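You operate a simulated robot arm through the tools that you are given. There is no shell and no other tool. Be economical: measure what you need, move in short steps, check, and stop when the job is done.

The job below is to be done with a simulated two-armed robot. You get a single attempt, and the scene is never put back.

## Task
Wipe up the spill on the top of the wire bench with the cloth and put it back.
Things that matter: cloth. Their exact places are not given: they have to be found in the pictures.

The check looks at the end state, three seconds after you hand in, the way a careful person would. Anything else that was tipped, shoved, dropped, spilled or broken makes it a failure. Flat cloth is picked up by pressing the open fingertips on it (5 to 10 N) and closing them slowly along it; thin cloth reads only 2 to 8 mm in the jaws.

## Robot
Two 7-joint arms with two-finger parallel grippers on one trunk, on a base that drives. Base frame: it is fixed to the floor where the robot stands at the start and does not move with it; the origin is under the middle of the robot, x ahead of it, y to its left, z up. Readings come in m, rad, newtons and seconds.
The left shoulder is at the start at [0.05, 0.187, 1.16], the right one opposite. Payload 3.43 kg a hand.
The TCP of each hand is the grasp point between the finger pads, 0.03 m short of the fingertips. In the tool frame z runs along the fingers and y along their closing line. The gripper opens to 0.094 m. The fingers are 0.028 m wide and 0.01 m thick; the gripper's body (0.05 by 0.096 m) begins 0.055 m behind the TCP.
Orientation is told as [roll, pitch, yaw] about the base's x, y, z axes, in that order, counted from this pose: with the fingers straight down and closing along the base's y, the tool's x points along the base's -x, its y along +y and its z along -z.

## Interface
- The arms move only by the tool move_arm. It takes "left_moves", "right_moves" or both (then of equal length, played together; a hand with none holds still); each is a list of rows, each a list of 7 numbers: the shift along the tool's x, y, z in units of 250 mm (1.0 is 250 mm), then the turn, a rotation vector about the tool's x, y, z in units of 60 degrees (1.0 is 60 degrees), then the opening, from 0 (shut) to 1 (fully open). In form: [[tx, ty, tz, ax, ay, az, hand], ...]. A call has 1 to 20 rows; each row is the pose to reach, as a shift and turn from the pose commanded when the call began, along the tool's axes at that moment. A call with a number of a shift or a turn outside -1 to 1 is refused whole. Each row takes 0.2 s and may step no farther than 0.05 m and 0.15 rad from the row before; otherwise, or with a gripper value out of range, the whole call is refused. Where a pose cannot be reached the arm comes as near as it can. A force on the tool above 40 N (or 10 N above the force at the start of the call, whichever is more), or a blocked arm, ends the call early, and 0.2 s more pass. Each finger travels about 0.153 m/s and halts on what it meets, pressing with about 40 N; the grip force reading is that of the motor and also rises with nothing between the fingers. The clock runs only during rows and for 0.2 s after the last one: add rows that repeat a pose to give the fingers time. It gives the time, the measured TCP pose, the force on the tool (base axes), the opening and the grip force at its end, in the units of the frame above (readings bear some noise), with the torque about the TCP (base axes, N m) and any sound that the robot's microphone picked up.
- Cameras (640 x 400 px; columns grow to the right, rows downward): "scene" is now at [0.1455, 0.0212, 1.3318]; the picture's right is [0.25, -0.97, 0.00], its down [-0.47, -0.12, -0.88] and it looks along [0.85, 0.22, -0.48] (base axes); focal length 272 px, centre (320, 200). "left" rides on the left gripper at [0.076, -0.014, -0.103] in its tool frame; the picture's right is [0.18, 0.98, 0.00], its down [-0.75, 0.14, -0.64] and it looks along [-0.63, 0.12, 0.77] (tool axes); focal length 243 px, centre (320, 200). "right" rides on the right gripper at [0.076, 0.014, -0.102] in its tool frame; the picture's right is [-0.18, 0.98, 0.00], its down [-0.75, -0.14, -0.64] and it looks along [-0.63, -0.12, 0.77] (tool axes); focal length 243 px, centre (320, 200).
- grab_frame(camera): a new picture of that camera. No time passes.
- raise_lower(by): slides the trunk up (or, below 0, down) by that many m; the arms and the scene camera ride with it, the base frame stays. It gives what a move gives, with no picture.
- base_move(legs): drives the robot by 1 to 6 legs, each [ahead, left, turn to the left] in m, m and rad, along the robot's own axes; the way and the turn of a leg run together, so that a leg with both is an arc; at most 1.5 m and 3.142 rad a leg. The arms and the cameras ride along, it lands a little off, and it stops where it bumps. It gives what a move gives.
- pan_tilt(pan, tilt): turns the head with the scene camera to pan (to the left, within 1.396 rad either way) and tilt (down, from -0.506 to 1.204), counted from straight ahead of the robot. It gives what a move gives.
- probe_pixels(camera, pixels): for up to 12 pixels [column, row] of the newest picture of that camera ("zoom" is the newest enlarged one), the place [x, y, z] in the base frame of the surface seen there, good to about 0.002 m. No time passes.
- inspect(camera, box): a new picture of the part [left, top, right, bottom] of that camera's present view, enlarged. No time passes.
- hand_in(): hands the job in; it is judged then, once.

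Work in short steps. Measure before you move; look again where a grasp or a placing could have gone wrong, and mend it. You have 80 turns and 70 pictures in all, those below and enlarged ones among them. Open the grippers and draw the arms clear of the work before you hand the job in, unless the task says otherwise; then end with one line.

The tools are called by a JSON object that holds its "name" and its "arguments". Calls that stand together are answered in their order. move_arm: Moves the arms, as the interface text tells. Its arguments: {"type":"object","properties":{"left_moves":{"type":"array","items":{"type":"array","items":{"type":"number"}}},"right_moves":{"type":"array","items":{"type":"array","items":{"type":"number"}}}},"required":[]} The other tools are called the same way: raise_lower (by) slides the trunk up or down; base_move (legs) drives the base; pan_tilt (pan, tilt) turns the head that bears the scene camera; grab_frame (camera) takes a picture; probe_pixels (camera, pixels) gives the place of the surface under pixels of a picture; inspect (camera, box) takes an enlarged picture of a part of a camera's view; hand_in () hands the job in.

At the start:

```text
clock: 0.0
left_tool_pos: [0.4833, 0.3011, 1.1538]
left_ee_rot: [0.0, -0.001, 0.0]
left_wrist_force: [0.1, 0.0, 0.3]
left_wrist_torque: [0.02, 0.02, 0.03]
left_width: 0.0939
left_gripper_force: 0.0
right_tool_pos: [0.39, -0.1044, 1.1559]
right_ee_rot: [0.002, 0.001, -0.002]
right_wrist_force: [-0.3, 0.0, 0.1]
right_wrist_torque: [0.02, 0.01, 0.0]
right_width: 0.094
right_gripper_force: 0.1
trunk travel left (down, up): [-0.375, 0.057]
robot x, y, heading: [0.003, 0.0031, 0.005]
head pan, tilt: [0.25, 0.503]
```

scene: 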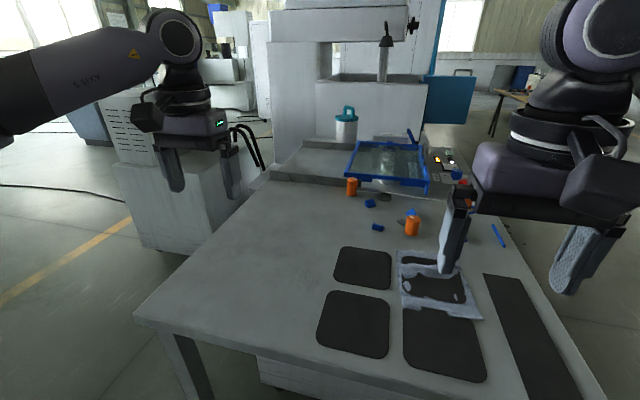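
right: 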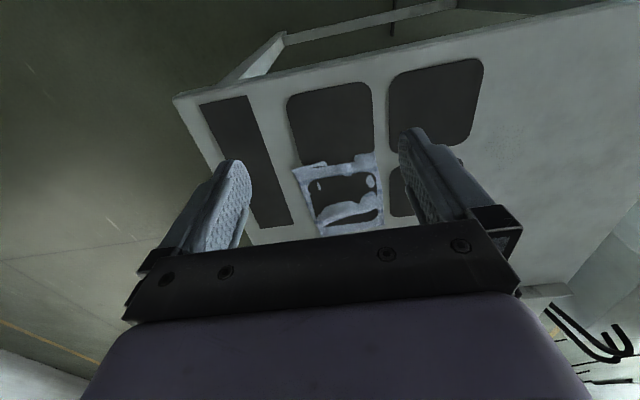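
left: 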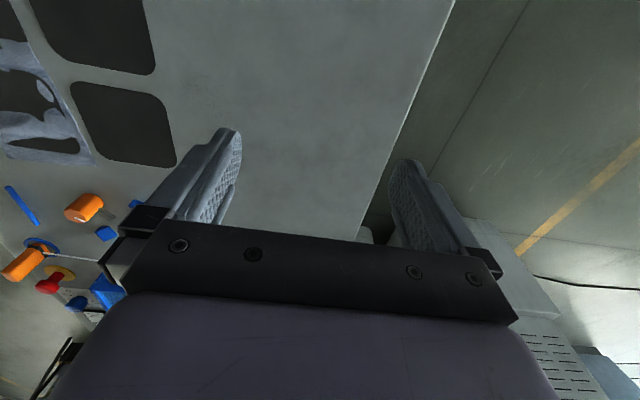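

The scene shows a pale patterned thing near (438,285) that may be the cloth or the spill; I enlarge it and the rest of the bench.

{"name": "inspect", "arguments": {"camera": "scene", "box": [300, 220, 560, 390]}}

{"name": "inspect", "arguments": {"camera": "scene", "box": [270, 90, 550, 260]}}

{"name": "inspect", "arguments": {"camera": "right", "box": [180, 40, 500, 250]}}

```text
2.35 times, centred on (430, 305) of scene
```

zoom: 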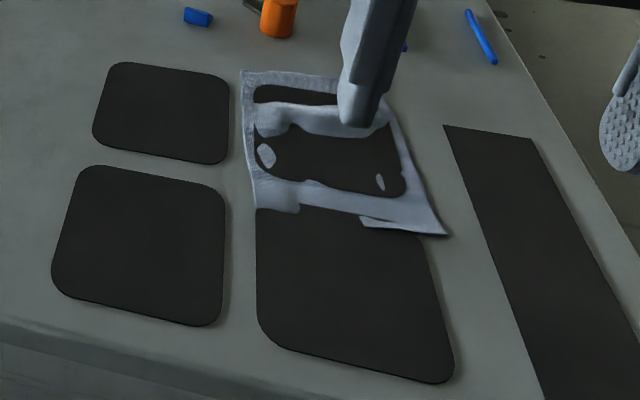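

```text
2.29 times, centred on (410, 175) of scene
```

zoom: 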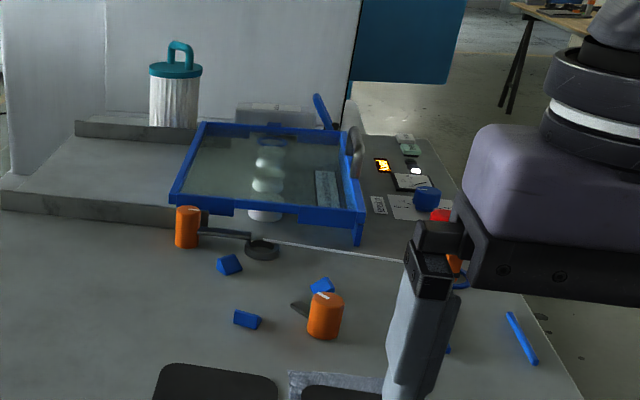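

```text
1.90 times, centred on (340, 145) of right
```

zoom: 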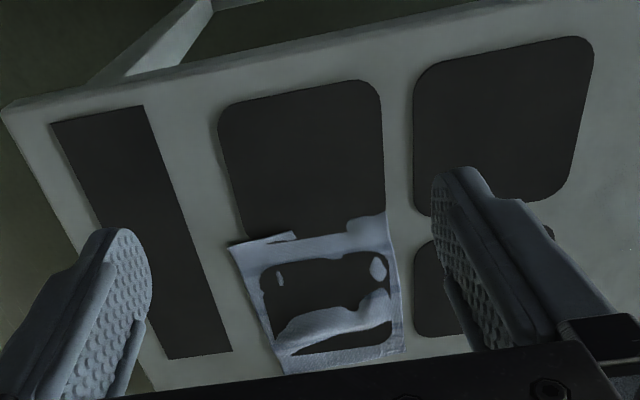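

The cloth seems to lie half on a mat around (438,285); no spill is clear yet. I draw the right hand back and right for a free view and look down.

{"name": "move_arm", "arguments": {"right_moves": [[0, -0.2, 0, 0, 0, 0, 1], [0.1, -0.4, 0, 0, 0, 0, 1], [0.2, -0.6, 0, 0, 0, 0, 1], [0.3, -0.8, 0, 0, 0, 0, 1]]}}

{"name": "pan_tilt", "arguments": {"pan": -0.1, "tilt": 0.75}}

{"name": "grab_frame", "arguments": {"camera": "scene"}}

```text
refused: row 2 steps farther than a row can; nothing moved
```

```text
clock: 0.8
left_tool_pos: [0.4826, 0.3011, 1.1533]
left_ee_rot: [0.002, 0.0, 0.0]
left_wrist_force: [-0.2, -0.1, 0.5]
left_wrist_torque: [0.02, 0.0, 0.0]
left_width: 0.0941
left_gripper_force: 0.0
right_tool_pos: [0.3893, -0.1035, 1.1559]
right_ee_rot: [0.002, 0.0, -0.001]
right_wrist_force: [0.7, 0.6, 0.1]
right_wrist_torque: [-0.03, -0.02, 0.0]
right_width: 0.0941
right_gripper_force: 0.2
trunk travel left (down, up): [-0.375, 0.057]
robot x, y, heading: [0.0018, -0.0008, -0.003]
head pan, tilt: [-0.099, 0.75]
```

```text
63 pictures are left
```

scene: 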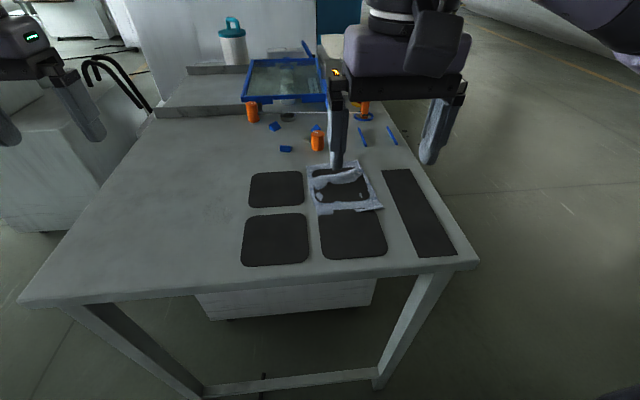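

The step was a bit too long; I repeat it with smaller steps.

{"name": "move_arm", "arguments": {"right_moves": [[0.05, -0.15, 0, 0, 0, 0, 1], [0.1, -0.3, 0, 0, 0, 0, 1], [0.15, -0.45, 0, 0, 0, 0, 1], [0.2, -0.6, 0, 0, 0, 0, 1], [0.25, -0.75, 0, 0, 0, 0, 1], [0.3, -0.9, 0, 0, 0, 0, 1]]}}

{"name": "grab_frame", "arguments": {"camera": "scene"}}

{"name": "inspect", "arguments": {"camera": "scene", "box": [140, 40, 460, 240]}}

{"name": "inspect", "arguments": {"camera": "scene", "box": [230, 150, 410, 270]}}

```text
clock: 2.2
left_tool_pos: [0.4827, 0.3009, 1.1527]
left_ee_rot: [0.001, -0.001, 0.0]
left_wrist_force: [-0.2, 0.8, 0.9]
left_wrist_torque: [0.03, -0.02, 0.0]
left_width: 0.094
left_gripper_force: 0.1
right_tool_pos: [0.3147, -0.3292, 1.1566]
right_ee_rot: [0.001, -0.003, 0.001]
right_wrist_force: [-0.3, -0.7, 0.6]
right_wrist_torque: [0.02, -0.02, -0.03]
right_width: 0.0942
right_gripper_force: 0.0
trunk travel left (down, up): [-0.375, 0.057]
robot x, y, heading: [-0.001, -0.0028, -0.006]
head pan, tilt: [-0.099, 0.75]
```

```text
62 pictures are left
```

scene: 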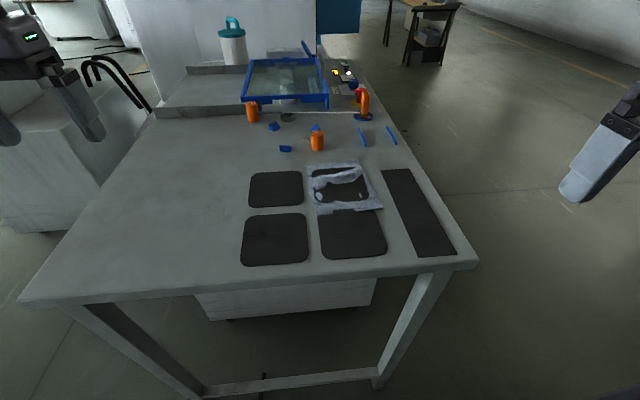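

```text
2.00 times, centred on (300, 140) of scene
```

zoom: 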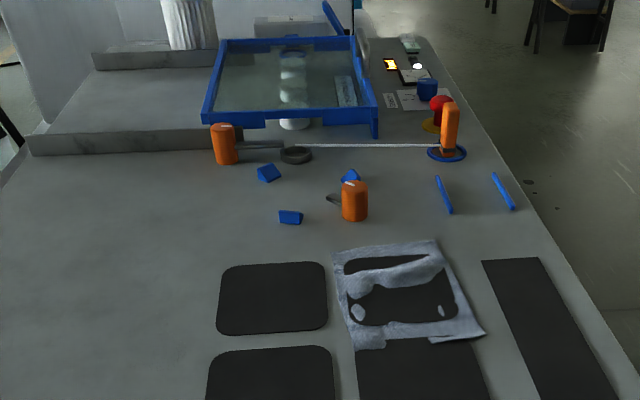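

```text
3.33 times, centred on (320, 210) of scene
```

zoom: 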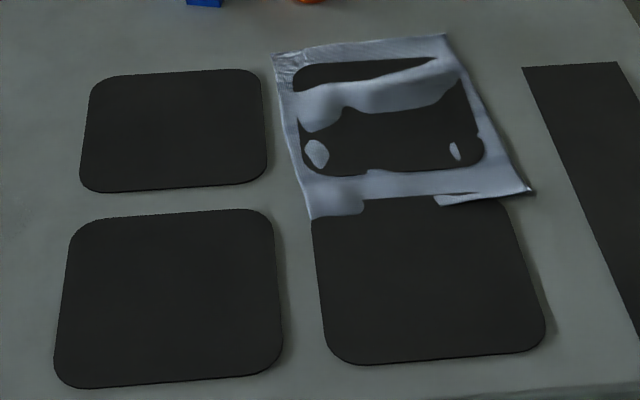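

The cloth is clear (a crumpled pale square over one mat), with loose parts beyond. I look for the spill on the bench's left area and far right area.

{"name": "inspect", "arguments": {"camera": "scene", "box": [20, 100, 260, 300]}}

{"name": "inspect", "arguments": {"camera": "scene", "box": [230, 80, 430, 170]}}

{"name": "grab_frame", "arguments": {"camera": "left"}}

{"name": "probe_pixels", "arguments": {"camera": "scene", "pixels": [[318, 212], [308, 163], [358, 160], [382, 208], [340, 190], [276, 190], [276, 240], [350, 235], [420, 220], [20, 302], [475, 262], [155, 118]]}}

```text
2.00 times, centred on (140, 200) of scene
```

zoom: 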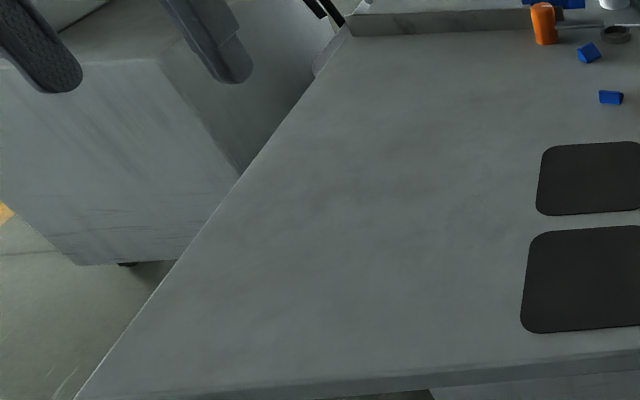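

```text
3.20 times, centred on (330, 125) of scene
```

zoom: 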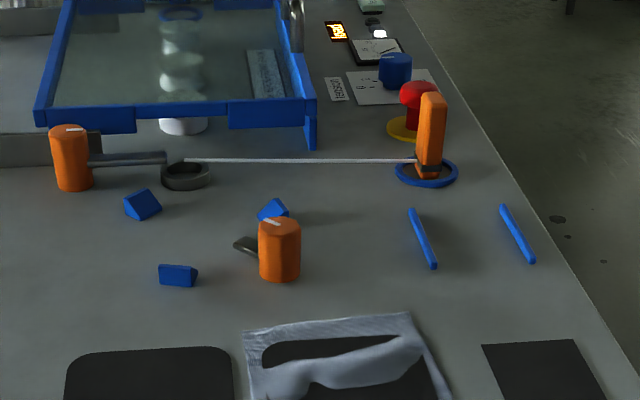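

```text
57 pictures are left
```

left: 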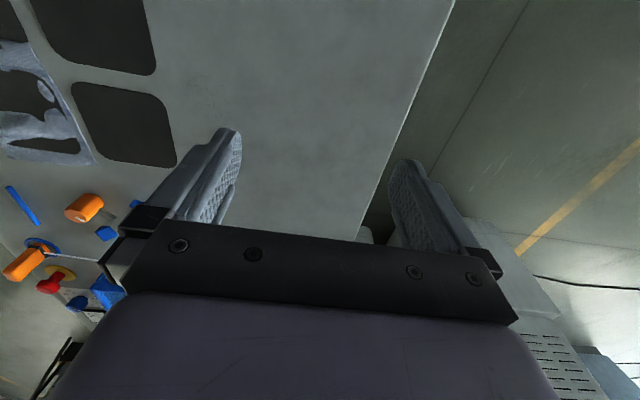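

```text
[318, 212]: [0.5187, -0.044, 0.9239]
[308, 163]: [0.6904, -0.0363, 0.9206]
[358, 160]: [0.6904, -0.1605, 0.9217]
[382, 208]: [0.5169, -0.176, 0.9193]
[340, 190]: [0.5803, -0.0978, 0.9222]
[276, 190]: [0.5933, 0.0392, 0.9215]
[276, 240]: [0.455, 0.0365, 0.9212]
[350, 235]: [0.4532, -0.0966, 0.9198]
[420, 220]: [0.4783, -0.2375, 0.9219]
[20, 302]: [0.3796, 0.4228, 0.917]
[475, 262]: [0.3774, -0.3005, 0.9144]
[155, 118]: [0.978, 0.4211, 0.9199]
```

No obvious spill yet; I raise the trunk a bit and look at the far half of the bench and the left side with a straighter view.

{"name": "raise_lower", "arguments": {"by": 0.055}}

{"name": "pan_tilt", "arguments": {"pan": 0.05, "tilt": 0.55}}

{"name": "inspect", "arguments": {"camera": "scene", "box": [160, 90, 480, 290]}}

{"name": "inspect", "arguments": {"camera": "scene", "box": [160, 90, 320, 190]}}

{"name": "inspect", "arguments": {"camera": "scene", "box": [300, 90, 460, 190]}}

```text
clock: 3.2
left_tool_pos: [0.4833, 0.3015, 1.2084]
left_ee_rot: [0.0, -0.001, 0.0]
left_wrist_force: [-0.1, 0.0, 0.3]
left_wrist_torque: [-0.01, 0.0, 0.0]
left_width: 0.0939
left_gripper_force: 0.0
right_tool_pos: [0.3155, -0.3281, 1.2107]
right_ee_rot: [0.002, -0.001, -0.002]
right_wrist_force: [-0.3, -1.0, 0.1]
right_wrist_torque: [0.01, 0.01, 0.0]
right_width: 0.0941
right_gripper_force: 0.1
trunk travel left (down, up): [-0.43, 0.002]
robot x, y, heading: [0.0013, -0.0003, -0.002]
head pan, tilt: [-0.099, 0.75]
```

```text
clock: 3.9
left_tool_pos: [0.4835, 0.301, 1.2086]
left_ee_rot: [0.0, 0.0, 0.001]
left_wrist_force: [0.4, -1.6, -0.1]
left_wrist_torque: [0.02, -0.03, 0.02]
left_width: 0.0939
left_gripper_force: 0.1
right_tool_pos: [0.3153, -0.3283, 1.2102]
right_ee_rot: [0.003, 0.0, 0.0]
right_wrist_force: [0.4, 0.7, -0.5]
right_wrist_torque: [0.0, -0.01, -0.03]
right_width: 0.0941
right_gripper_force: 0.1
trunk travel left (down, up): [-0.43, 0.002]
robot x, y, heading: [-0.0003, 0.0016, -0.003]
head pan, tilt: [0.051, 0.55]
```

```text
2.00 times, centred on (320, 190) of scene
```

zoom: 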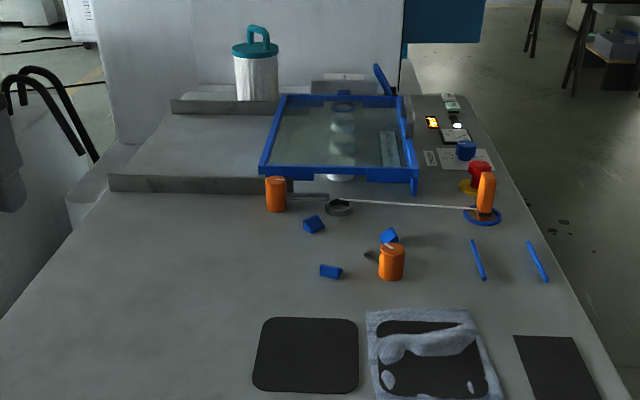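

```text
4.00 times, centred on (240, 140) of scene
```

zoom: 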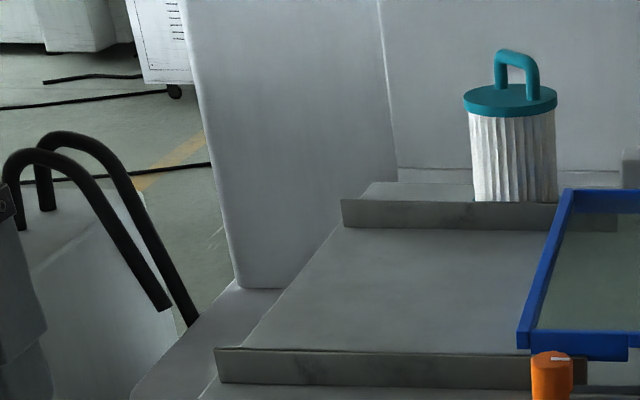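

```text
4.00 times, centred on (380, 140) of scene
```

zoom: 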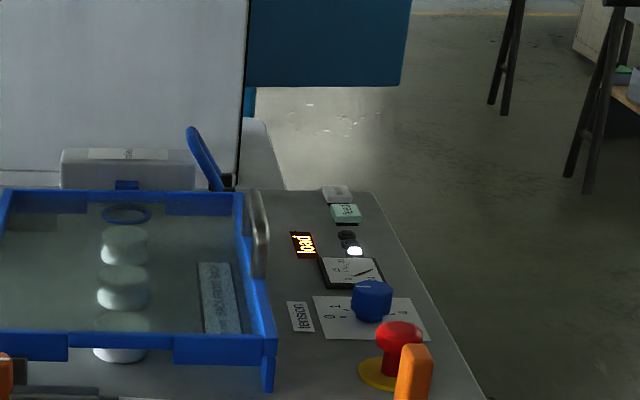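

A darker smudge sits right of the blue clip around scene (365,210); I zoom in there and on the area of the bench left of it.

{"name": "inspect", "arguments": {"camera": "scene", "box": [290, 180, 450, 280]}}

{"name": "inspect", "arguments": {"camera": "scene", "box": [150, 180, 310, 280]}}

```text
4.00 times, centred on (370, 230) of scene
```

zoom: 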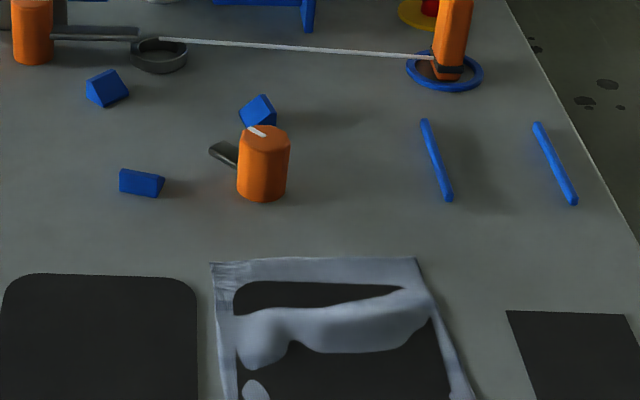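

```text
4.00 times, centred on (230, 230) of scene
```

zoom: 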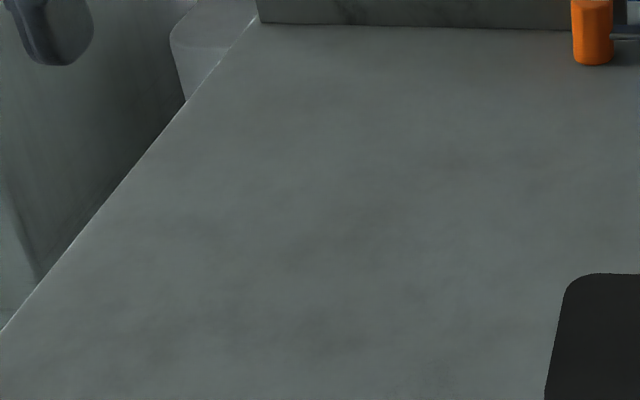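

Only shadows and mottling there. I survey the surroundings for any other bench or a spill out of this view.

{"name": "pan_tilt", "arguments": {"pan": -0.9, "tilt": 0.4}}

{"name": "grab_frame", "arguments": {"camera": "scene"}}

{"name": "pan_tilt", "arguments": {"pan": 0.5, "tilt": 0.9}}

{"name": "grab_frame", "arguments": {"camera": "scene"}}

{"name": "pan_tilt", "arguments": {"pan": 0.0, "tilt": 1.0}}

{"name": "grab_frame", "arguments": {"camera": "scene"}}

```text
clock: 5.2
left_tool_pos: [0.4824, 0.302, 1.2088]
left_ee_rot: [-0.001, -0.001, 0.001]
left_wrist_force: [-0.1, -0.8, -0.2]
left_wrist_torque: [0.01, 0.02, -0.01]
left_width: 0.094
left_gripper_force: 0.1
right_tool_pos: [0.3159, -0.3298, 1.2114]
right_ee_rot: [0.001, 0.0, -0.001]
right_wrist_force: [0.7, -1.0, 0.3]
right_wrist_torque: [-0.01, 0.01, -0.02]
right_width: 0.0941
right_gripper_force: 0.0
trunk travel left (down, up): [-0.43, 0.002]
robot x, y, heading: [-0.0009, -0.0, 0.001]
head pan, tilt: [-0.901, 0.4]
```

```text
51 pictures are left
```

scene: 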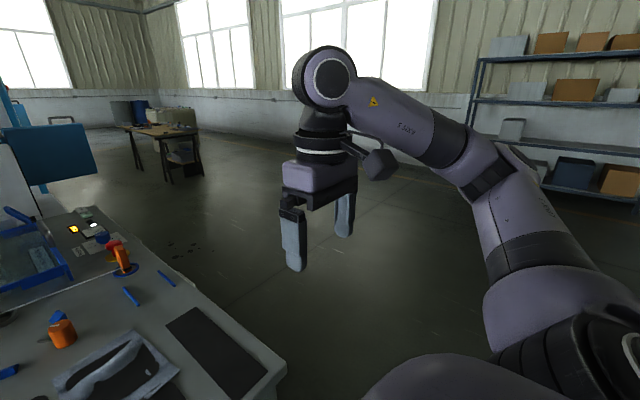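

```text
clock: 6.7
left_tool_pos: [0.4838, 0.3005, 1.2083]
left_ee_rot: [-0.001, -0.001, -0.002]
left_wrist_force: [0.6, -0.2, 0.0]
left_wrist_torque: [-0.02, -0.02, 0.03]
left_width: 0.094
left_gripper_force: 0.0
right_tool_pos: [0.3166, -0.3283, 1.2119]
right_ee_rot: [0.002, -0.002, 0.0]
right_wrist_force: [-0.6, 0.7, -0.5]
right_wrist_torque: [0.03, 0.0, -0.01]
right_width: 0.094
right_gripper_force: 0.1
trunk travel left (down, up): [-0.43, 0.002]
robot x, y, heading: [0.0007, -0.0033, 0.002]
head pan, tilt: [0.499, 0.901]
```

```text
50 pictures are left
```

scene: 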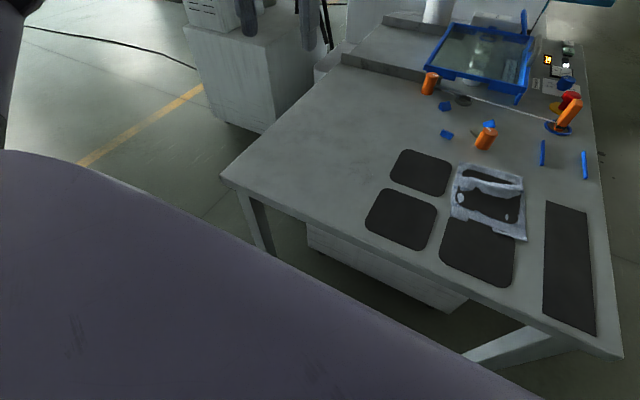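

```text
clock: 7.6
left_tool_pos: [0.4831, 0.302, 1.2079]
left_ee_rot: [0.001, -0.001, -0.001]
left_wrist_force: [-0.7, -0.2, 0.4]
left_wrist_torque: [-0.02, 0.0, 0.0]
left_width: 0.0939
left_gripper_force: 0.1
right_tool_pos: [0.3138, -0.3287, 1.2099]
right_ee_rot: [0.003, -0.001, -0.001]
right_wrist_force: [-0.3, 0.3, -0.3]
right_wrist_torque: [-0.01, 0.01, -0.01]
right_width: 0.0939
right_gripper_force: 0.1
trunk travel left (down, up): [-0.43, 0.002]
robot x, y, heading: [-0.0004, -0.0022, -0.0]
head pan, tilt: [0.0, 1.0]
```

```text
49 pictures are left
```

scene: 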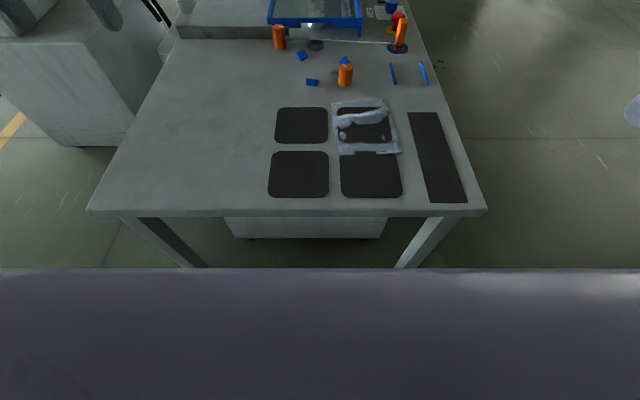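

No spill shows from here; I bring the wrist cameras closer: left hand back over the bench's left front, right hand toward the mats.

{"name": "move_arm", "arguments": {"left_moves": [[0.15, -0.05, 0, 0, 0, 0, 1], [0.3, -0.1, 0, 0, 0, 0, 1], [0.45, -0.15, 0, 0, 0, 0, 1], [0.6, -0.2, 0, 0, 0, 0, 1], [0.75, -0.25, 0, 0, 0, 0, 1]], "right_moves": [[0.05, 0.15, 0, 0, 0, 0, 1], [0.1, 0.3, 0, 0, 0, 0, 1], [0.15, 0.45, 0, 0, 0, 0, 1], [0.2, 0.6, 0, 0, 0, 0, 1], [0.25, 0.7, 0, 0, 0, 0, 1]]}}

{"name": "grab_frame", "arguments": {"camera": "left"}}

{"name": "grab_frame", "arguments": {"camera": "right"}}

```text
clock: 8.8
left_tool_pos: [0.2958, 0.2376, 1.2071]
left_ee_rot: [0.001, -0.001, 0.001]
left_wrist_force: [-1.1, 0.0, -1.3]
left_wrist_torque: [-0.03, 0.0, -0.01]
left_width: 0.0939
left_gripper_force: 0.0
right_tool_pos: [0.2521, -0.1526, 1.2124]
right_ee_rot: [0.002, -0.001, -0.004]
right_wrist_force: [0.3, -0.7, 0.0]
right_wrist_torque: [-0.03, -0.02, 0.02]
right_width: 0.0941
right_gripper_force: 0.2
trunk travel left (down, up): [-0.43, 0.002]
robot x, y, heading: [0.0008, -0.0006, 0.0]
head pan, tilt: [0.0, 1.0]
```

```text
48 pictures are left
```

left: 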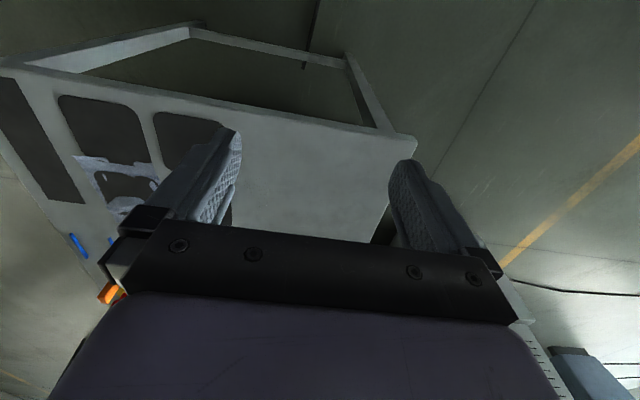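

```text
47 pictures are left
```

right: 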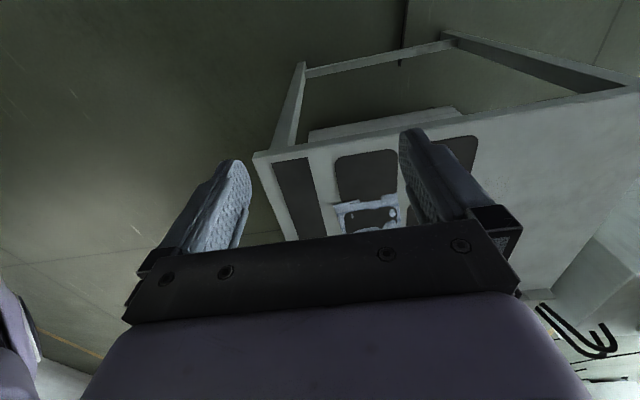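

I zoom both wrist views on the bench surface to seek a faint film.

{"name": "inspect", "arguments": {"camera": "left", "box": [200, 70, 420, 240]}}

{"name": "inspect", "arguments": {"camera": "right", "box": [440, 80, 640, 300]}}

{"name": "inspect", "arguments": {"camera": "scene", "box": [80, 20, 300, 220]}}

{"name": "inspect", "arguments": {"camera": "scene", "box": [255, 90, 490, 220]}}

```text
2.35 times, centred on (310, 155) of left
```

zoom: 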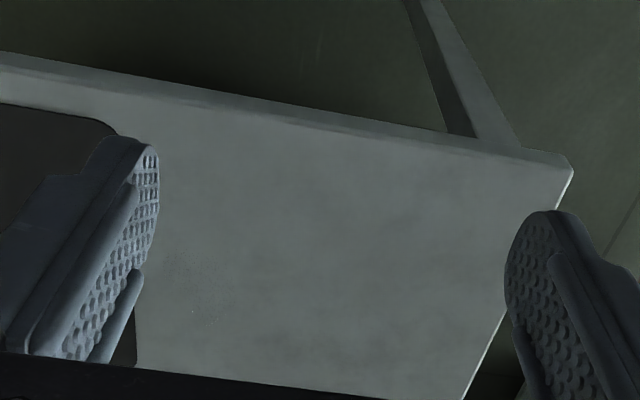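

```text
1.82 times, centred on (540, 190) of right
```

zoom: 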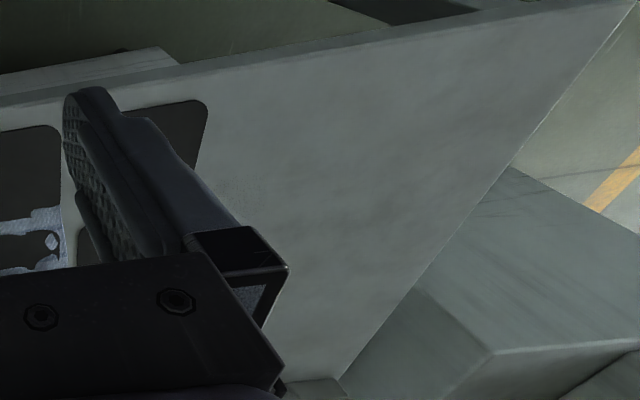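

```text
2.00 times, centred on (190, 120) of scene
```

zoom: 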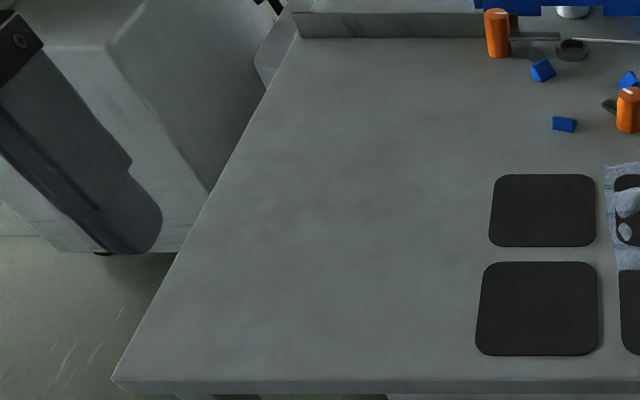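

```text
2.72 times, centred on (372, 155) of scene
```

zoom: 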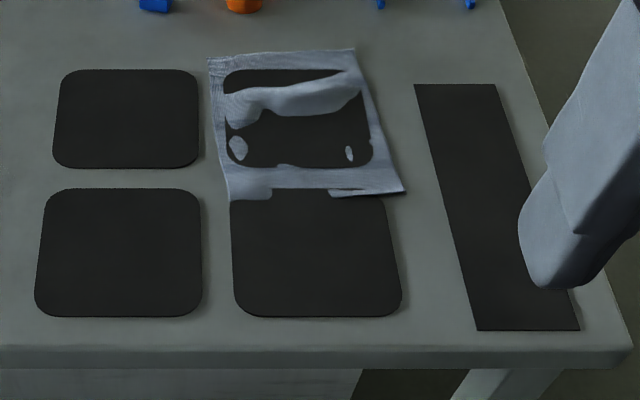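

Both wrist zooms show faint speckles beside the left mats (left zoom (195,285), about left pixel (257,191)); that may be a thin film. I zoom and probe it.

{"name": "inspect", "arguments": {"camera": "left", "box": [225, 150, 345, 225]}}

{"name": "probe_pixels", "arguments": {"camera": "left", "pixels": [[246, 176], [257, 191], [268, 207], [300, 190]]}}

{"name": "inspect", "arguments": {"camera": "right", "box": [470, 140, 590, 215]}}

{"name": "probe_pixels", "arguments": {"camera": "zoom", "pixels": [[100, 100], [320, 200], [250, 100], [400, 300]]}}

```text
5.33 times, centred on (285, 188) of left
```

zoom: 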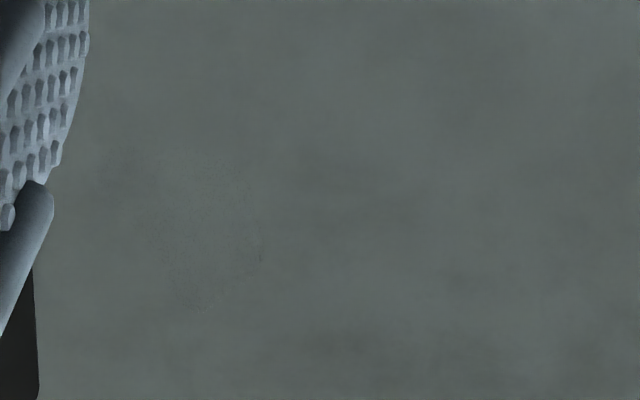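

```text
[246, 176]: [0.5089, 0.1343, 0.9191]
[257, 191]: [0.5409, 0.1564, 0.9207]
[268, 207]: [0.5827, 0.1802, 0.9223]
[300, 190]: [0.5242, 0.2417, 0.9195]
```

```text
5.33 times, centred on (530, 178) of right
```

zoom: 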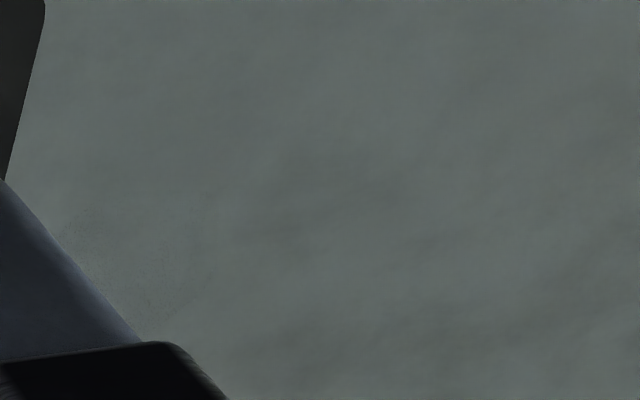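

```text
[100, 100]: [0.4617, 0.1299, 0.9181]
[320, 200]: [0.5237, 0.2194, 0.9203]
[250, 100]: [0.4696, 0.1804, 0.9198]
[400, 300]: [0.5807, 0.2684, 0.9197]
```

A faint round speckled patch shows at about left pixel (264,192), near [0.545, 0.17, 0.92]. I bring the left hand lower for a clear look.

{"name": "move_arm", "arguments": {"left_moves": [[-0.11, -0.055, 0.12, 0, 0, 0, 1], [-0.22, -0.11, 0.24, 0, 0, 0, 1], [-0.33, -0.165, 0.36, 0, 0, 0, 1], [-0.44, -0.22, 0.48, 0, 0, 0, 1], [-0.55, -0.275, 0.6, 0, 0, 0, 1], [-0.62, -0.33, 0.68, 0, 0, 0, 1]]}}

{"name": "grab_frame", "arguments": {"camera": "left"}}

{"name": "inspect", "arguments": {"camera": "left", "box": [200, 80, 420, 230]}}

```text
clock: 10.2
left_tool_pos: [0.4515, 0.1561, 1.0377]
left_ee_rot: [0.001, -0.002, -0.001]
left_wrist_force: [0.3, -0.2, 0.2]
left_wrist_torque: [-0.01, 0.0, 0.0]
left_width: 0.0939
left_gripper_force: 0.0
right_tool_pos: [0.2531, -0.154, 1.2105]
right_ee_rot: [0.002, -0.001, -0.001]
right_wrist_force: [0.8, -0.5, -0.1]
right_wrist_torque: [0.0, 0.01, -0.02]
right_width: 0.094
right_gripper_force: 0.0
trunk travel left (down, up): [-0.43, 0.002]
robot x, y, heading: [0.0002, 0.0019, 0.002]
head pan, tilt: [0.0, 1.0]
```

```text
40 pictures are left
```

left: 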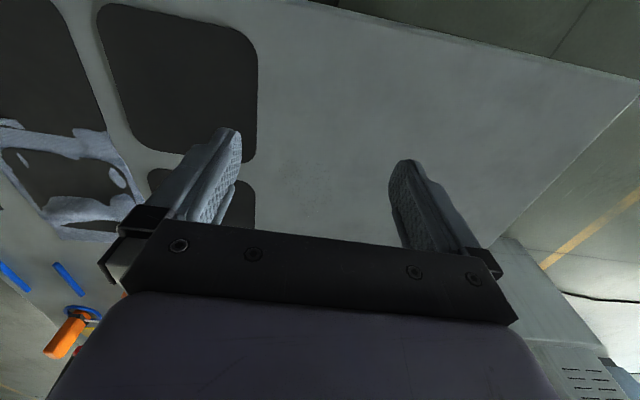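

```text
2.67 times, centred on (310, 155) of left
```

zoom: 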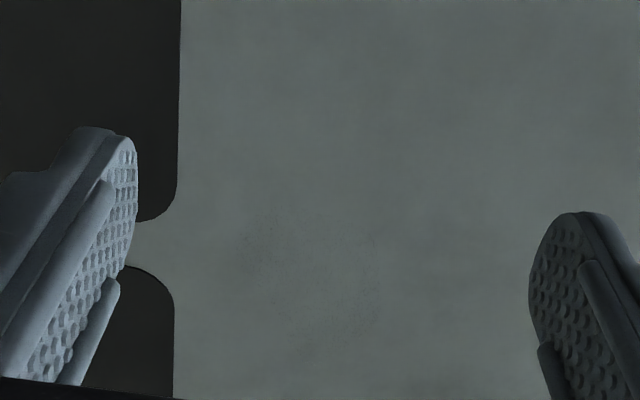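

The speckled patch is visible in the zoom, roughly columns 240–380, rows 200–345; I probe its edges.

{"name": "probe_pixels", "arguments": {"camera": "zoom", "pixels": [[240, 250], [375, 240], [270, 210], [300, 340], [375, 300], [310, 270]]}}

{"name": "inspect", "arguments": {"camera": "left", "box": [265, 140, 361, 200]}}

```text
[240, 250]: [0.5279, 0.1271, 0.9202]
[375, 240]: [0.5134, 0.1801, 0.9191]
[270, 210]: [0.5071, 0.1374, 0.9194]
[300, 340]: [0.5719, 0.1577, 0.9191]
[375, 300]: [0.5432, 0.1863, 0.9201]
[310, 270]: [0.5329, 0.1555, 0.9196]
```

```text
6.67 times, centred on (313, 170) of left
```

zoom: 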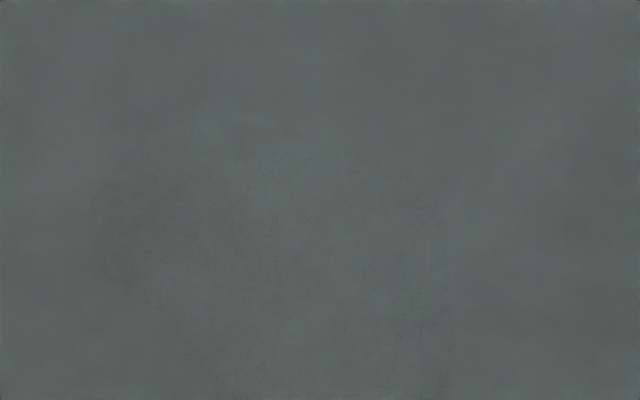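

The patch is a fine dusty/speckled spill about centred [0.54, 0.157], ~0.08 m across. I move the right hand away and bring the left hand over the cloth to view and measure it.

{"name": "move_arm", "arguments": {"left_moves": [[0.0, -0.17, -0.05, 0, 0, 0, 1], [0.0, -0.34, -0.1, 0, 0, 0, 1], [0, -0.51, -0.15, 0, 0, 0, 1], [0, -0.68, -0.15, 0, 0, 0, 1], [0, -0.85, -0.15, 0, 0, 0, 1], [0, -0.92, -0.15, 0, 0, 0, 1]], "right_moves": [[0.0, -0.19, 0, 0, 0, 0, 1], [0.0, -0.38, 0, 0, 0, 0, 1], [0, -0.56, 0, 0, 0, 0, 1], [0, -0.74, 0, 0, 0, 0, 1], [0, -0.92, 0, 0, 0, 0, 1], [0, -0.92, 0, 0, 0, 0, 1]]}}

{"name": "grab_frame", "arguments": {"camera": "left"}}

{"name": "pan_tilt", "arguments": {"pan": 0, "tilt": 0.75}}

{"name": "grab_frame", "arguments": {"camera": "scene"}}

```text
clock: 11.6
left_tool_pos: [0.4534, -0.0736, 1.0756]
left_ee_rot: [0.003, -0.001, 0.002]
left_wrist_force: [-0.5, -0.7, -0.5]
left_wrist_torque: [0.01, 0.01, -0.01]
left_width: 0.0942
left_gripper_force: 0.0
right_tool_pos: [0.2633, -0.3725, 1.209]
right_ee_rot: [0.0, -0.002, -0.001]
right_wrist_force: [0.1, 0.1, 1.0]
right_wrist_torque: [0.02, 0.02, -0.03]
right_width: 0.0939
right_gripper_force: 0.1
right hand out of reach, approached as far as the arm can: row 5, 6
trunk travel left (down, up): [-0.43, 0.002]
robot x, y, heading: [0.0008, -0.0013, 0.001]
head pan, tilt: [0.0, 1.0]
```

```text
37 pictures are left
```

left: 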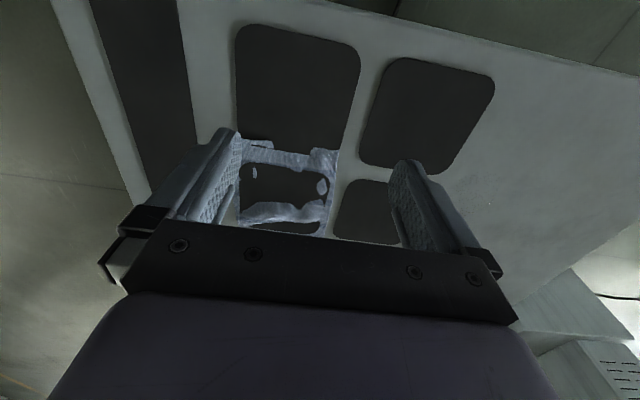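

```text
clock: 12.4
left_tool_pos: [0.4529, -0.074, 1.0757]
left_ee_rot: [0.001, -0.002, 0.0]
left_wrist_force: [-0.5, -0.3, -0.8]
left_wrist_torque: [-0.02, -0.01, 0.02]
left_width: 0.0939
left_gripper_force: 0.0
right_tool_pos: [0.2638, -0.3707, 1.2081]
right_ee_rot: [0.001, 0.001, -0.002]
right_wrist_force: [0.0, -0.3, -0.2]
right_wrist_torque: [-0.01, 0.0, -0.02]
right_width: 0.094
right_gripper_force: 0.1
trunk travel left (down, up): [-0.43, 0.002]
robot x, y, heading: [0.0031, 0.0035, 0.0]
head pan, tilt: [0.0, 0.75]
```

```text
36 pictures are left
```

scene: 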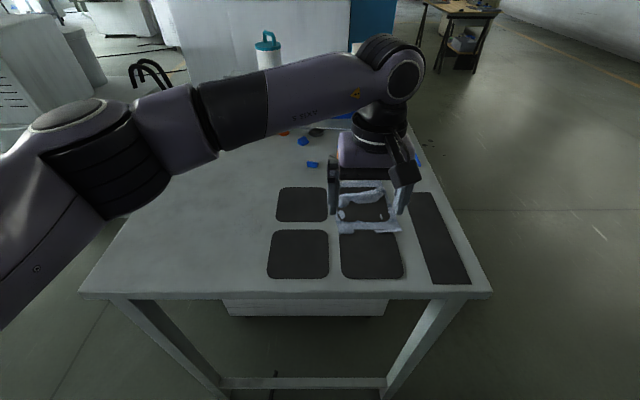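

I probe points on the cloth in the left picture: ridge around (285,212), borders and the dark mat inside.

{"name": "inspect", "arguments": {"camera": "left", "box": [210, 130, 370, 240]}}

{"name": "probe_pixels", "arguments": {"camera": "left", "pixels": [[250, 143], [335, 152], [290, 158], [260, 212], [285, 210], [318, 210], [285, 185], [285, 227], [327, 190], [323, 230], [242, 200]]}}

```text
3.64 times, centred on (290, 185) of left
```

zoom: 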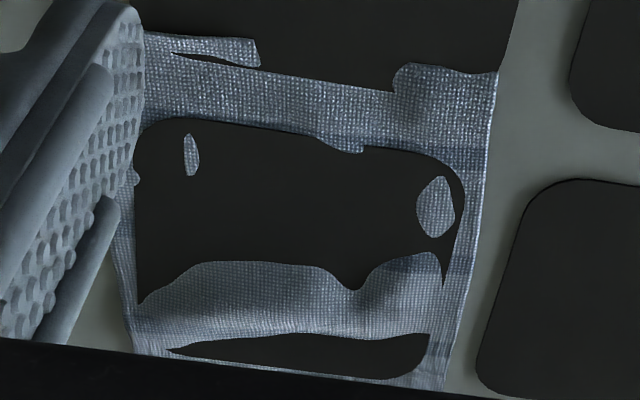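

```text
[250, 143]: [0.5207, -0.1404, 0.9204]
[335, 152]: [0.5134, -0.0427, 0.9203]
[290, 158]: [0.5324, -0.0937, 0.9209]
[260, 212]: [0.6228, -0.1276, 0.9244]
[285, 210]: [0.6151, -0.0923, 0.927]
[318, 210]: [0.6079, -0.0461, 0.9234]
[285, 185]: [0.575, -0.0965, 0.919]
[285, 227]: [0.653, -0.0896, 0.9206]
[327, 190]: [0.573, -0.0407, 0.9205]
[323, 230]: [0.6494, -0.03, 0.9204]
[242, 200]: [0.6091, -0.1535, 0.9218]
```

The cloth's ridge runs along y at x≈0.617, y≈-0.095, ~7 mm high: a good place to pinch with the fingers closing along x. It is near the left arm's reach limit, so I drive the robot 0.2 m to the right.

{"name": "base_move", "arguments": {"legs": [[0, -0.2, 0]]}}

{"name": "grab_frame", "arguments": {"camera": "scene"}}

```text
clock: 14.0
left_tool_pos: [0.4532, -0.2763, 1.0763]
left_ee_rot: [0.002, -0.002, 0.0]
left_wrist_force: [0.1, -1.5, -0.8]
left_wrist_torque: [0.03, 0.01, -0.01]
left_width: 0.094
left_gripper_force: 0.0
right_tool_pos: [0.2648, -0.5737, 1.2083]
right_ee_rot: [0.0, -0.001, -0.002]
right_wrist_force: [-0.3, -0.5, 0.3]
right_wrist_torque: [0.01, -0.02, -0.04]
right_width: 0.094
right_gripper_force: 0.1
trunk travel left (down, up): [-0.43, 0.002]
robot x, y, heading: [-0.0024, -0.2021, -0.002]
head pan, tilt: [0.0, 0.75]
```

```text
34 pictures are left
```

scene: 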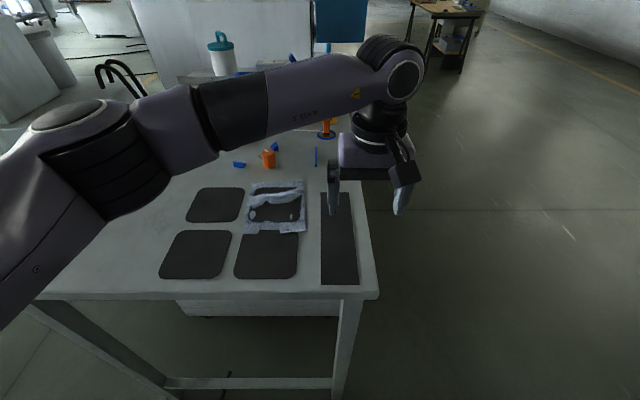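

All clear. I move the left hand over the ridge while turning the first 45°, then the second 45°.

{"name": "move_arm", "arguments": {"left_moves": [[-0.108, 0.12, 0, 0, 0, 0.125, 1], [-0.216, 0.24, 0, 0, 0, 0.25, 1], [-0.324, 0.36, 0, 0, 0, 0.375, 1], [-0.432, 0.48, 0, 0, 0, 0.5, 1], [-0.54, 0.6, 0, 0, 0, 0.625, 1], [-0.648, 0.724, 0, 0, 0, 0.75, 1]]}}

{"name": "move_arm", "arguments": {"left_moves": [[0, 0, 0, 0, 0, 0.125, 0.8], [0, 0, 0, 0, 0, 0.25, 0.6], [0, 0, 0, 0, 0, 0.375, 0.55], [0, 0, 0, 0, 0, 0.5, 0.55], [0, 0, 0, 0, 0, 0.625, 0.55], [0, 0, 0, 0, 0, 0.75, 0.55], [0, 0, 0, 0, 0, 0.75, 0.55]]}}

{"name": "grab_frame", "arguments": {"camera": "left"}}

{"name": "inspect", "arguments": {"camera": "scene", "box": [150, 110, 390, 260]}}

```text
clock: 15.4
left_tool_pos: [0.5764, -0.1397, 1.077]
left_ee_rot: [0.002, -0.002, -0.588]
left_wrist_force: [0.0, -0.5, 0.9]
left_wrist_torque: [-0.01, 0.01, -0.04]
left_width: 0.0941
left_gripper_force: 0.0
left hand out of reach, approached as far as the arm can: row 5, 6
right_tool_pos: [0.2637, -0.5734, 1.2085]
right_ee_rot: [0.001, 0.0, -0.001]
right_wrist_force: [-0.8, -0.2, -0.2]
right_wrist_torque: [-0.01, 0.0, -0.03]
right_width: 0.0941
right_gripper_force: 0.0
trunk travel left (down, up): [-0.43, 0.002]
robot x, y, heading: [0.002, -0.2009, 0.002]
head pan, tilt: [0.0, 0.75]
```

```text
clock: 17.0
left_tool_pos: [0.3793, -0.183, 1.1228]
left_ee_rot: [0.005, 0.001, -1.367]
left_wrist_force: [-1.9, -0.6, 0.5]
left_wrist_torque: [0.06, -0.23, -0.02]
left_width: 0.0516
left_gripper_force: 0.1
left hand out of reach, approached as far as the arm can: row 1, 2, 3, 4, 5, 6, 7
right_tool_pos: [0.2604, -0.576, 1.2094]
right_ee_rot: [0.004, -0.005, -0.001]
right_wrist_force: [-1.1, -0.3, -0.7]
right_wrist_torque: [0.08, -0.07, -0.05]
right_width: 0.0941
right_gripper_force: 0.0
trunk travel left (down, up): [-0.43, 0.002]
robot x, y, heading: [0.0005, -0.2026, 0.005]
head pan, tilt: [0.0, 0.75]
```

```text
33 pictures are left
```

left: 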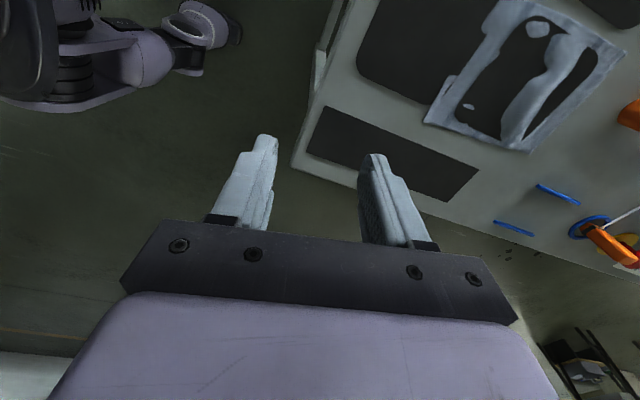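

```text
2.67 times, centred on (270, 185) of scene
```

zoom: 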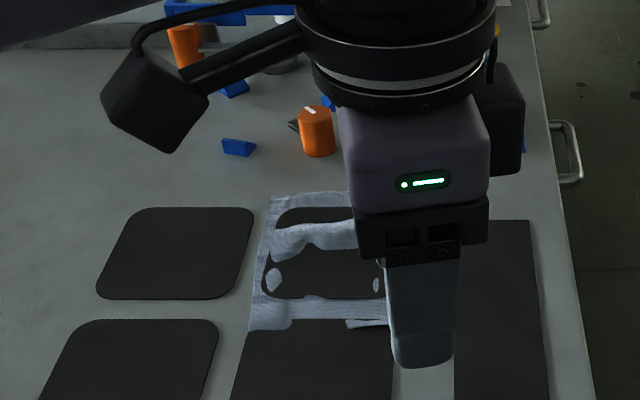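

Turning this way runs into a limit (hand pulled back to x=0.379). I turn back the other way and see where the hand settles.

{"name": "move_arm", "arguments": {"left_moves": [[0, 0, 0, 0, 0, -0.14, 0.55], [0, 0, 0, 0, 0, -0.28, 0.55], [0, 0, 0, 0, 0, -0.42, 0.55], [0, 0, 0, 0, 0, -0.56, 0.55], [0, 0, 0, 0, 0, -0.7, 0.55], [0, 0, 0, 0, 0, -0.84, 0.55], [0, 0, 0, 0, 0, -0.95, 0.55]]}}

```text
clock: 18.6
left_tool_pos: [0.384, -0.1805, 1.1208]
left_ee_rot: [0.001, -0.002, -0.376]
left_wrist_force: [-0.6, 0.6, 0.0]
left_wrist_torque: [0.02, -0.02, -0.02]
left_width: 0.0516
left_gripper_force: 0.1
right_tool_pos: [0.2637, -0.5744, 1.209]
right_ee_rot: [0.001, -0.001, -0.001]
right_wrist_force: [1.0, 0.6, 0.3]
right_wrist_torque: [0.04, -0.01, 0.02]
right_width: 0.0941
right_gripper_force: 0.0
trunk travel left (down, up): [-0.43, 0.002]
robot x, y, heading: [-0.0014, -0.2007, 0.001]
head pan, tilt: [0.0, 0.75]
```

The command follows the reached pose. I turn on to about yaw +1.57 in two steps, watching for limits.

{"name": "move_arm", "arguments": {"left_moves": [[0, 0, 0, 0, 0, -0.14, 0.55], [0, 0, 0, 0, 0, -0.28, 0.55], [0, 0, 0, 0, 0, -0.42, 0.55], [0, 0, 0, 0, 0, -0.56, 0.55], [0, 0, 0, 0, 0, -0.7, 0.55], [0, 0, 0, 0, 0, -0.82, 0.55], [0, 0, 0, 0, 0, -0.93, 0.55]]}}

{"name": "move_arm", "arguments": {"left_moves": [[0, 0, 0, 0, 0, -0.14, 0.55], [0, 0, 0, 0, 0, -0.28, 0.55], [0, 0, 0, 0, 0, -0.42, 0.55], [0, 0, 0, 0, 0, -0.56, 0.55], [0, 0, 0, 0, 0, -0.7, 0.55], [0, 0, 0, 0, 0, -0.82, 0.55], [0, 0, 0, 0, 0, -0.93, 0.55]]}}

```text
clock: 20.2
left_tool_pos: [0.3841, -0.1808, 1.1201]
left_ee_rot: [0.002, -0.002, 0.598]
left_wrist_force: [-0.3, -0.2, 0.1]
left_wrist_torque: [-0.03, 0.01, 0.02]
left_width: 0.0519
left_gripper_force: 0.1
right_tool_pos: [0.2629, -0.574, 1.2094]
right_ee_rot: [0.003, -0.001, -0.002]
right_wrist_force: [1.3, -0.3, -0.3]
right_wrist_torque: [0.01, -0.02, -0.02]
right_width: 0.0941
right_gripper_force: 0.0
trunk travel left (down, up): [-0.43, 0.002]
robot x, y, heading: [-0.0004, -0.2009, 0.002]
head pan, tilt: [0.0, 0.75]
```

```text
clock: 21.8
left_tool_pos: [0.3836, -0.1787, 1.1202]
left_ee_rot: [-0.002, 0.001, 1.572]
left_wrist_force: [0.1, 1.5, -0.2]
left_wrist_torque: [-0.02, -0.03, 0.02]
left_width: 0.0518
left_gripper_force: 0.1
right_tool_pos: [0.2641, -0.574, 1.2089]
right_ee_rot: [0.002, 0.0, -0.001]
right_wrist_force: [0.0, 0.0, -0.4]
right_wrist_torque: [0.05, -0.02, -0.05]
right_width: 0.094
right_gripper_force: 0.0
trunk travel left (down, up): [-0.43, 0.002]
robot x, y, heading: [-0.0015, -0.2015, -0.0]
head pan, tilt: [0.0, 0.75]
```

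Yaw is now +1.57: base +x is tool −y, base +y is tool −x. I move over the ridge at (0.617, −0.095).

{"name": "move_arm", "arguments": {"left_moves": [[-0.056, -0.156, 0.05, 0, 0, 0, 0.5], [-0.112, -0.312, 0.1, 0, 0, 0, 0.5], [-0.168, -0.468, 0.15, 0, 0, 0, 0.5], [-0.224, -0.624, 0.2, 0, 0, 0, 0.5], [-0.28, -0.78, 0.25, 0, 0, 0, 0.5], [-0.335, -0.934, 0.3, 0, 0, 0, 0.5]]}}

{"name": "grab_frame", "arguments": {"camera": "left"}}

{"name": "grab_frame", "arguments": {"camera": "scene"}}

```text
clock: 23.2
left_tool_pos: [0.618, -0.0995, 1.0455]
left_ee_rot: [-0.005, -0.006, 1.568]
left_wrist_force: [0.5, 2.2, 0.0]
left_wrist_torque: [-0.11, 0.0, 0.01]
left_width: 0.0472
left_gripper_force: 0.1
right_tool_pos: [0.263, -0.5774, 1.2069]
right_ee_rot: [0.004, -0.002, -0.002]
right_wrist_force: [0.0, -0.2, 0.3]
right_wrist_torque: [0.07, -0.01, -0.03]
right_width: 0.0938
right_gripper_force: 0.0
trunk travel left (down, up): [-0.43, 0.002]
robot x, y, heading: [0.0004, -0.2035, -0.001]
head pan, tilt: [0.0, 0.75]
```

```text
31 pictures are left
```

left: 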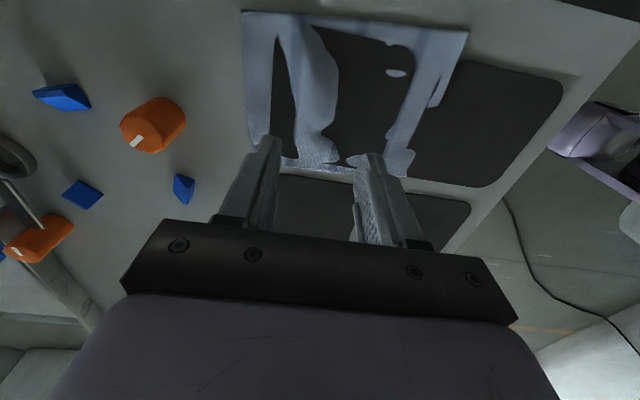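

```text
30 pictures are left
```

scene: 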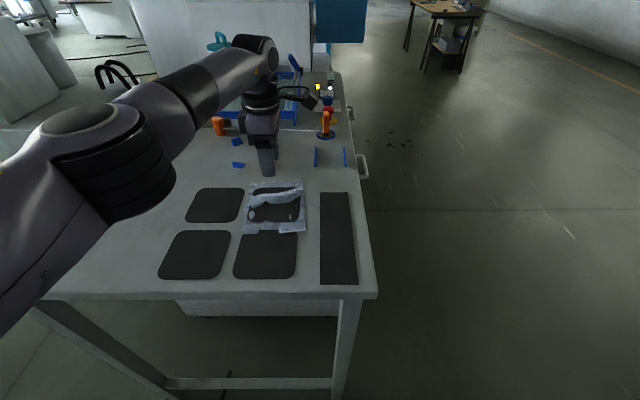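

I check clearances: the orange cylinder (155,125), clips (183,188), (80,193), and the ridge (315,100) in the left picture.

{"name": "probe_pixels", "arguments": {"camera": "left", "pixels": [[155, 125], [183, 188], [315, 100], [320, 145], [290, 60], [270, 60], [252, 20], [460, 35], [410, 165], [60, 100], [255, 135]]}}

```text
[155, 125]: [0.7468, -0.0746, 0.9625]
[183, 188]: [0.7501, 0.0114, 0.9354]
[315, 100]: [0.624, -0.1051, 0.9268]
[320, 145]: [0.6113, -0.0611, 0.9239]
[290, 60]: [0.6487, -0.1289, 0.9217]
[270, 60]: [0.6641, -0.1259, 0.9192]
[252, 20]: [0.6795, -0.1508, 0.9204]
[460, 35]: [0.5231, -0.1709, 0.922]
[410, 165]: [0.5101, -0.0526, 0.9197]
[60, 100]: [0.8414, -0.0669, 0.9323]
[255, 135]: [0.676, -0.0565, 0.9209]
```

Clear. The ridge sits at (0.622, −0.10) between the fingers; I descend to just above the cloth.

{"name": "move_arm", "arguments": {"left_moves": [[0, 0, 0.1, 0, 0, 0, 0.45], [0, -0.01, 0.2, 0, 0, 0, 0.45], [0, -0.02, 0.3, 0, 0, 0, 0.45], [0, -0.02, 0.36, 0, 0, 0, 0.45], [0, -0.02, 0.36, 0, 0, 0, 0.45]]}}

```text
clock: 24.4
left_tool_pos: [0.6146, -0.0933, 0.9554]
left_ee_rot: [-0.003, -0.002, 1.569]
left_wrist_force: [-1.4, 0.3, -0.2]
left_wrist_torque: [0.0, 0.0, 0.02]
left_width: 0.0422
left_gripper_force: 0.1
left hand out of reach, approached as far as the arm can: row 2, 3, 4, 5
right_tool_pos: [0.2642, -0.5737, 1.2078]
right_ee_rot: [0.002, 0.001, -0.003]
right_wrist_force: [0.3, -0.3, 0.1]
right_wrist_torque: [0.02, -0.02, 0.01]
right_width: 0.0942
right_gripper_force: 0.0
trunk travel left (down, up): [-0.43, 0.002]
robot x, y, heading: [-0.0009, -0.2033, 0.001]
head pan, tilt: [0.0, 0.75]
```

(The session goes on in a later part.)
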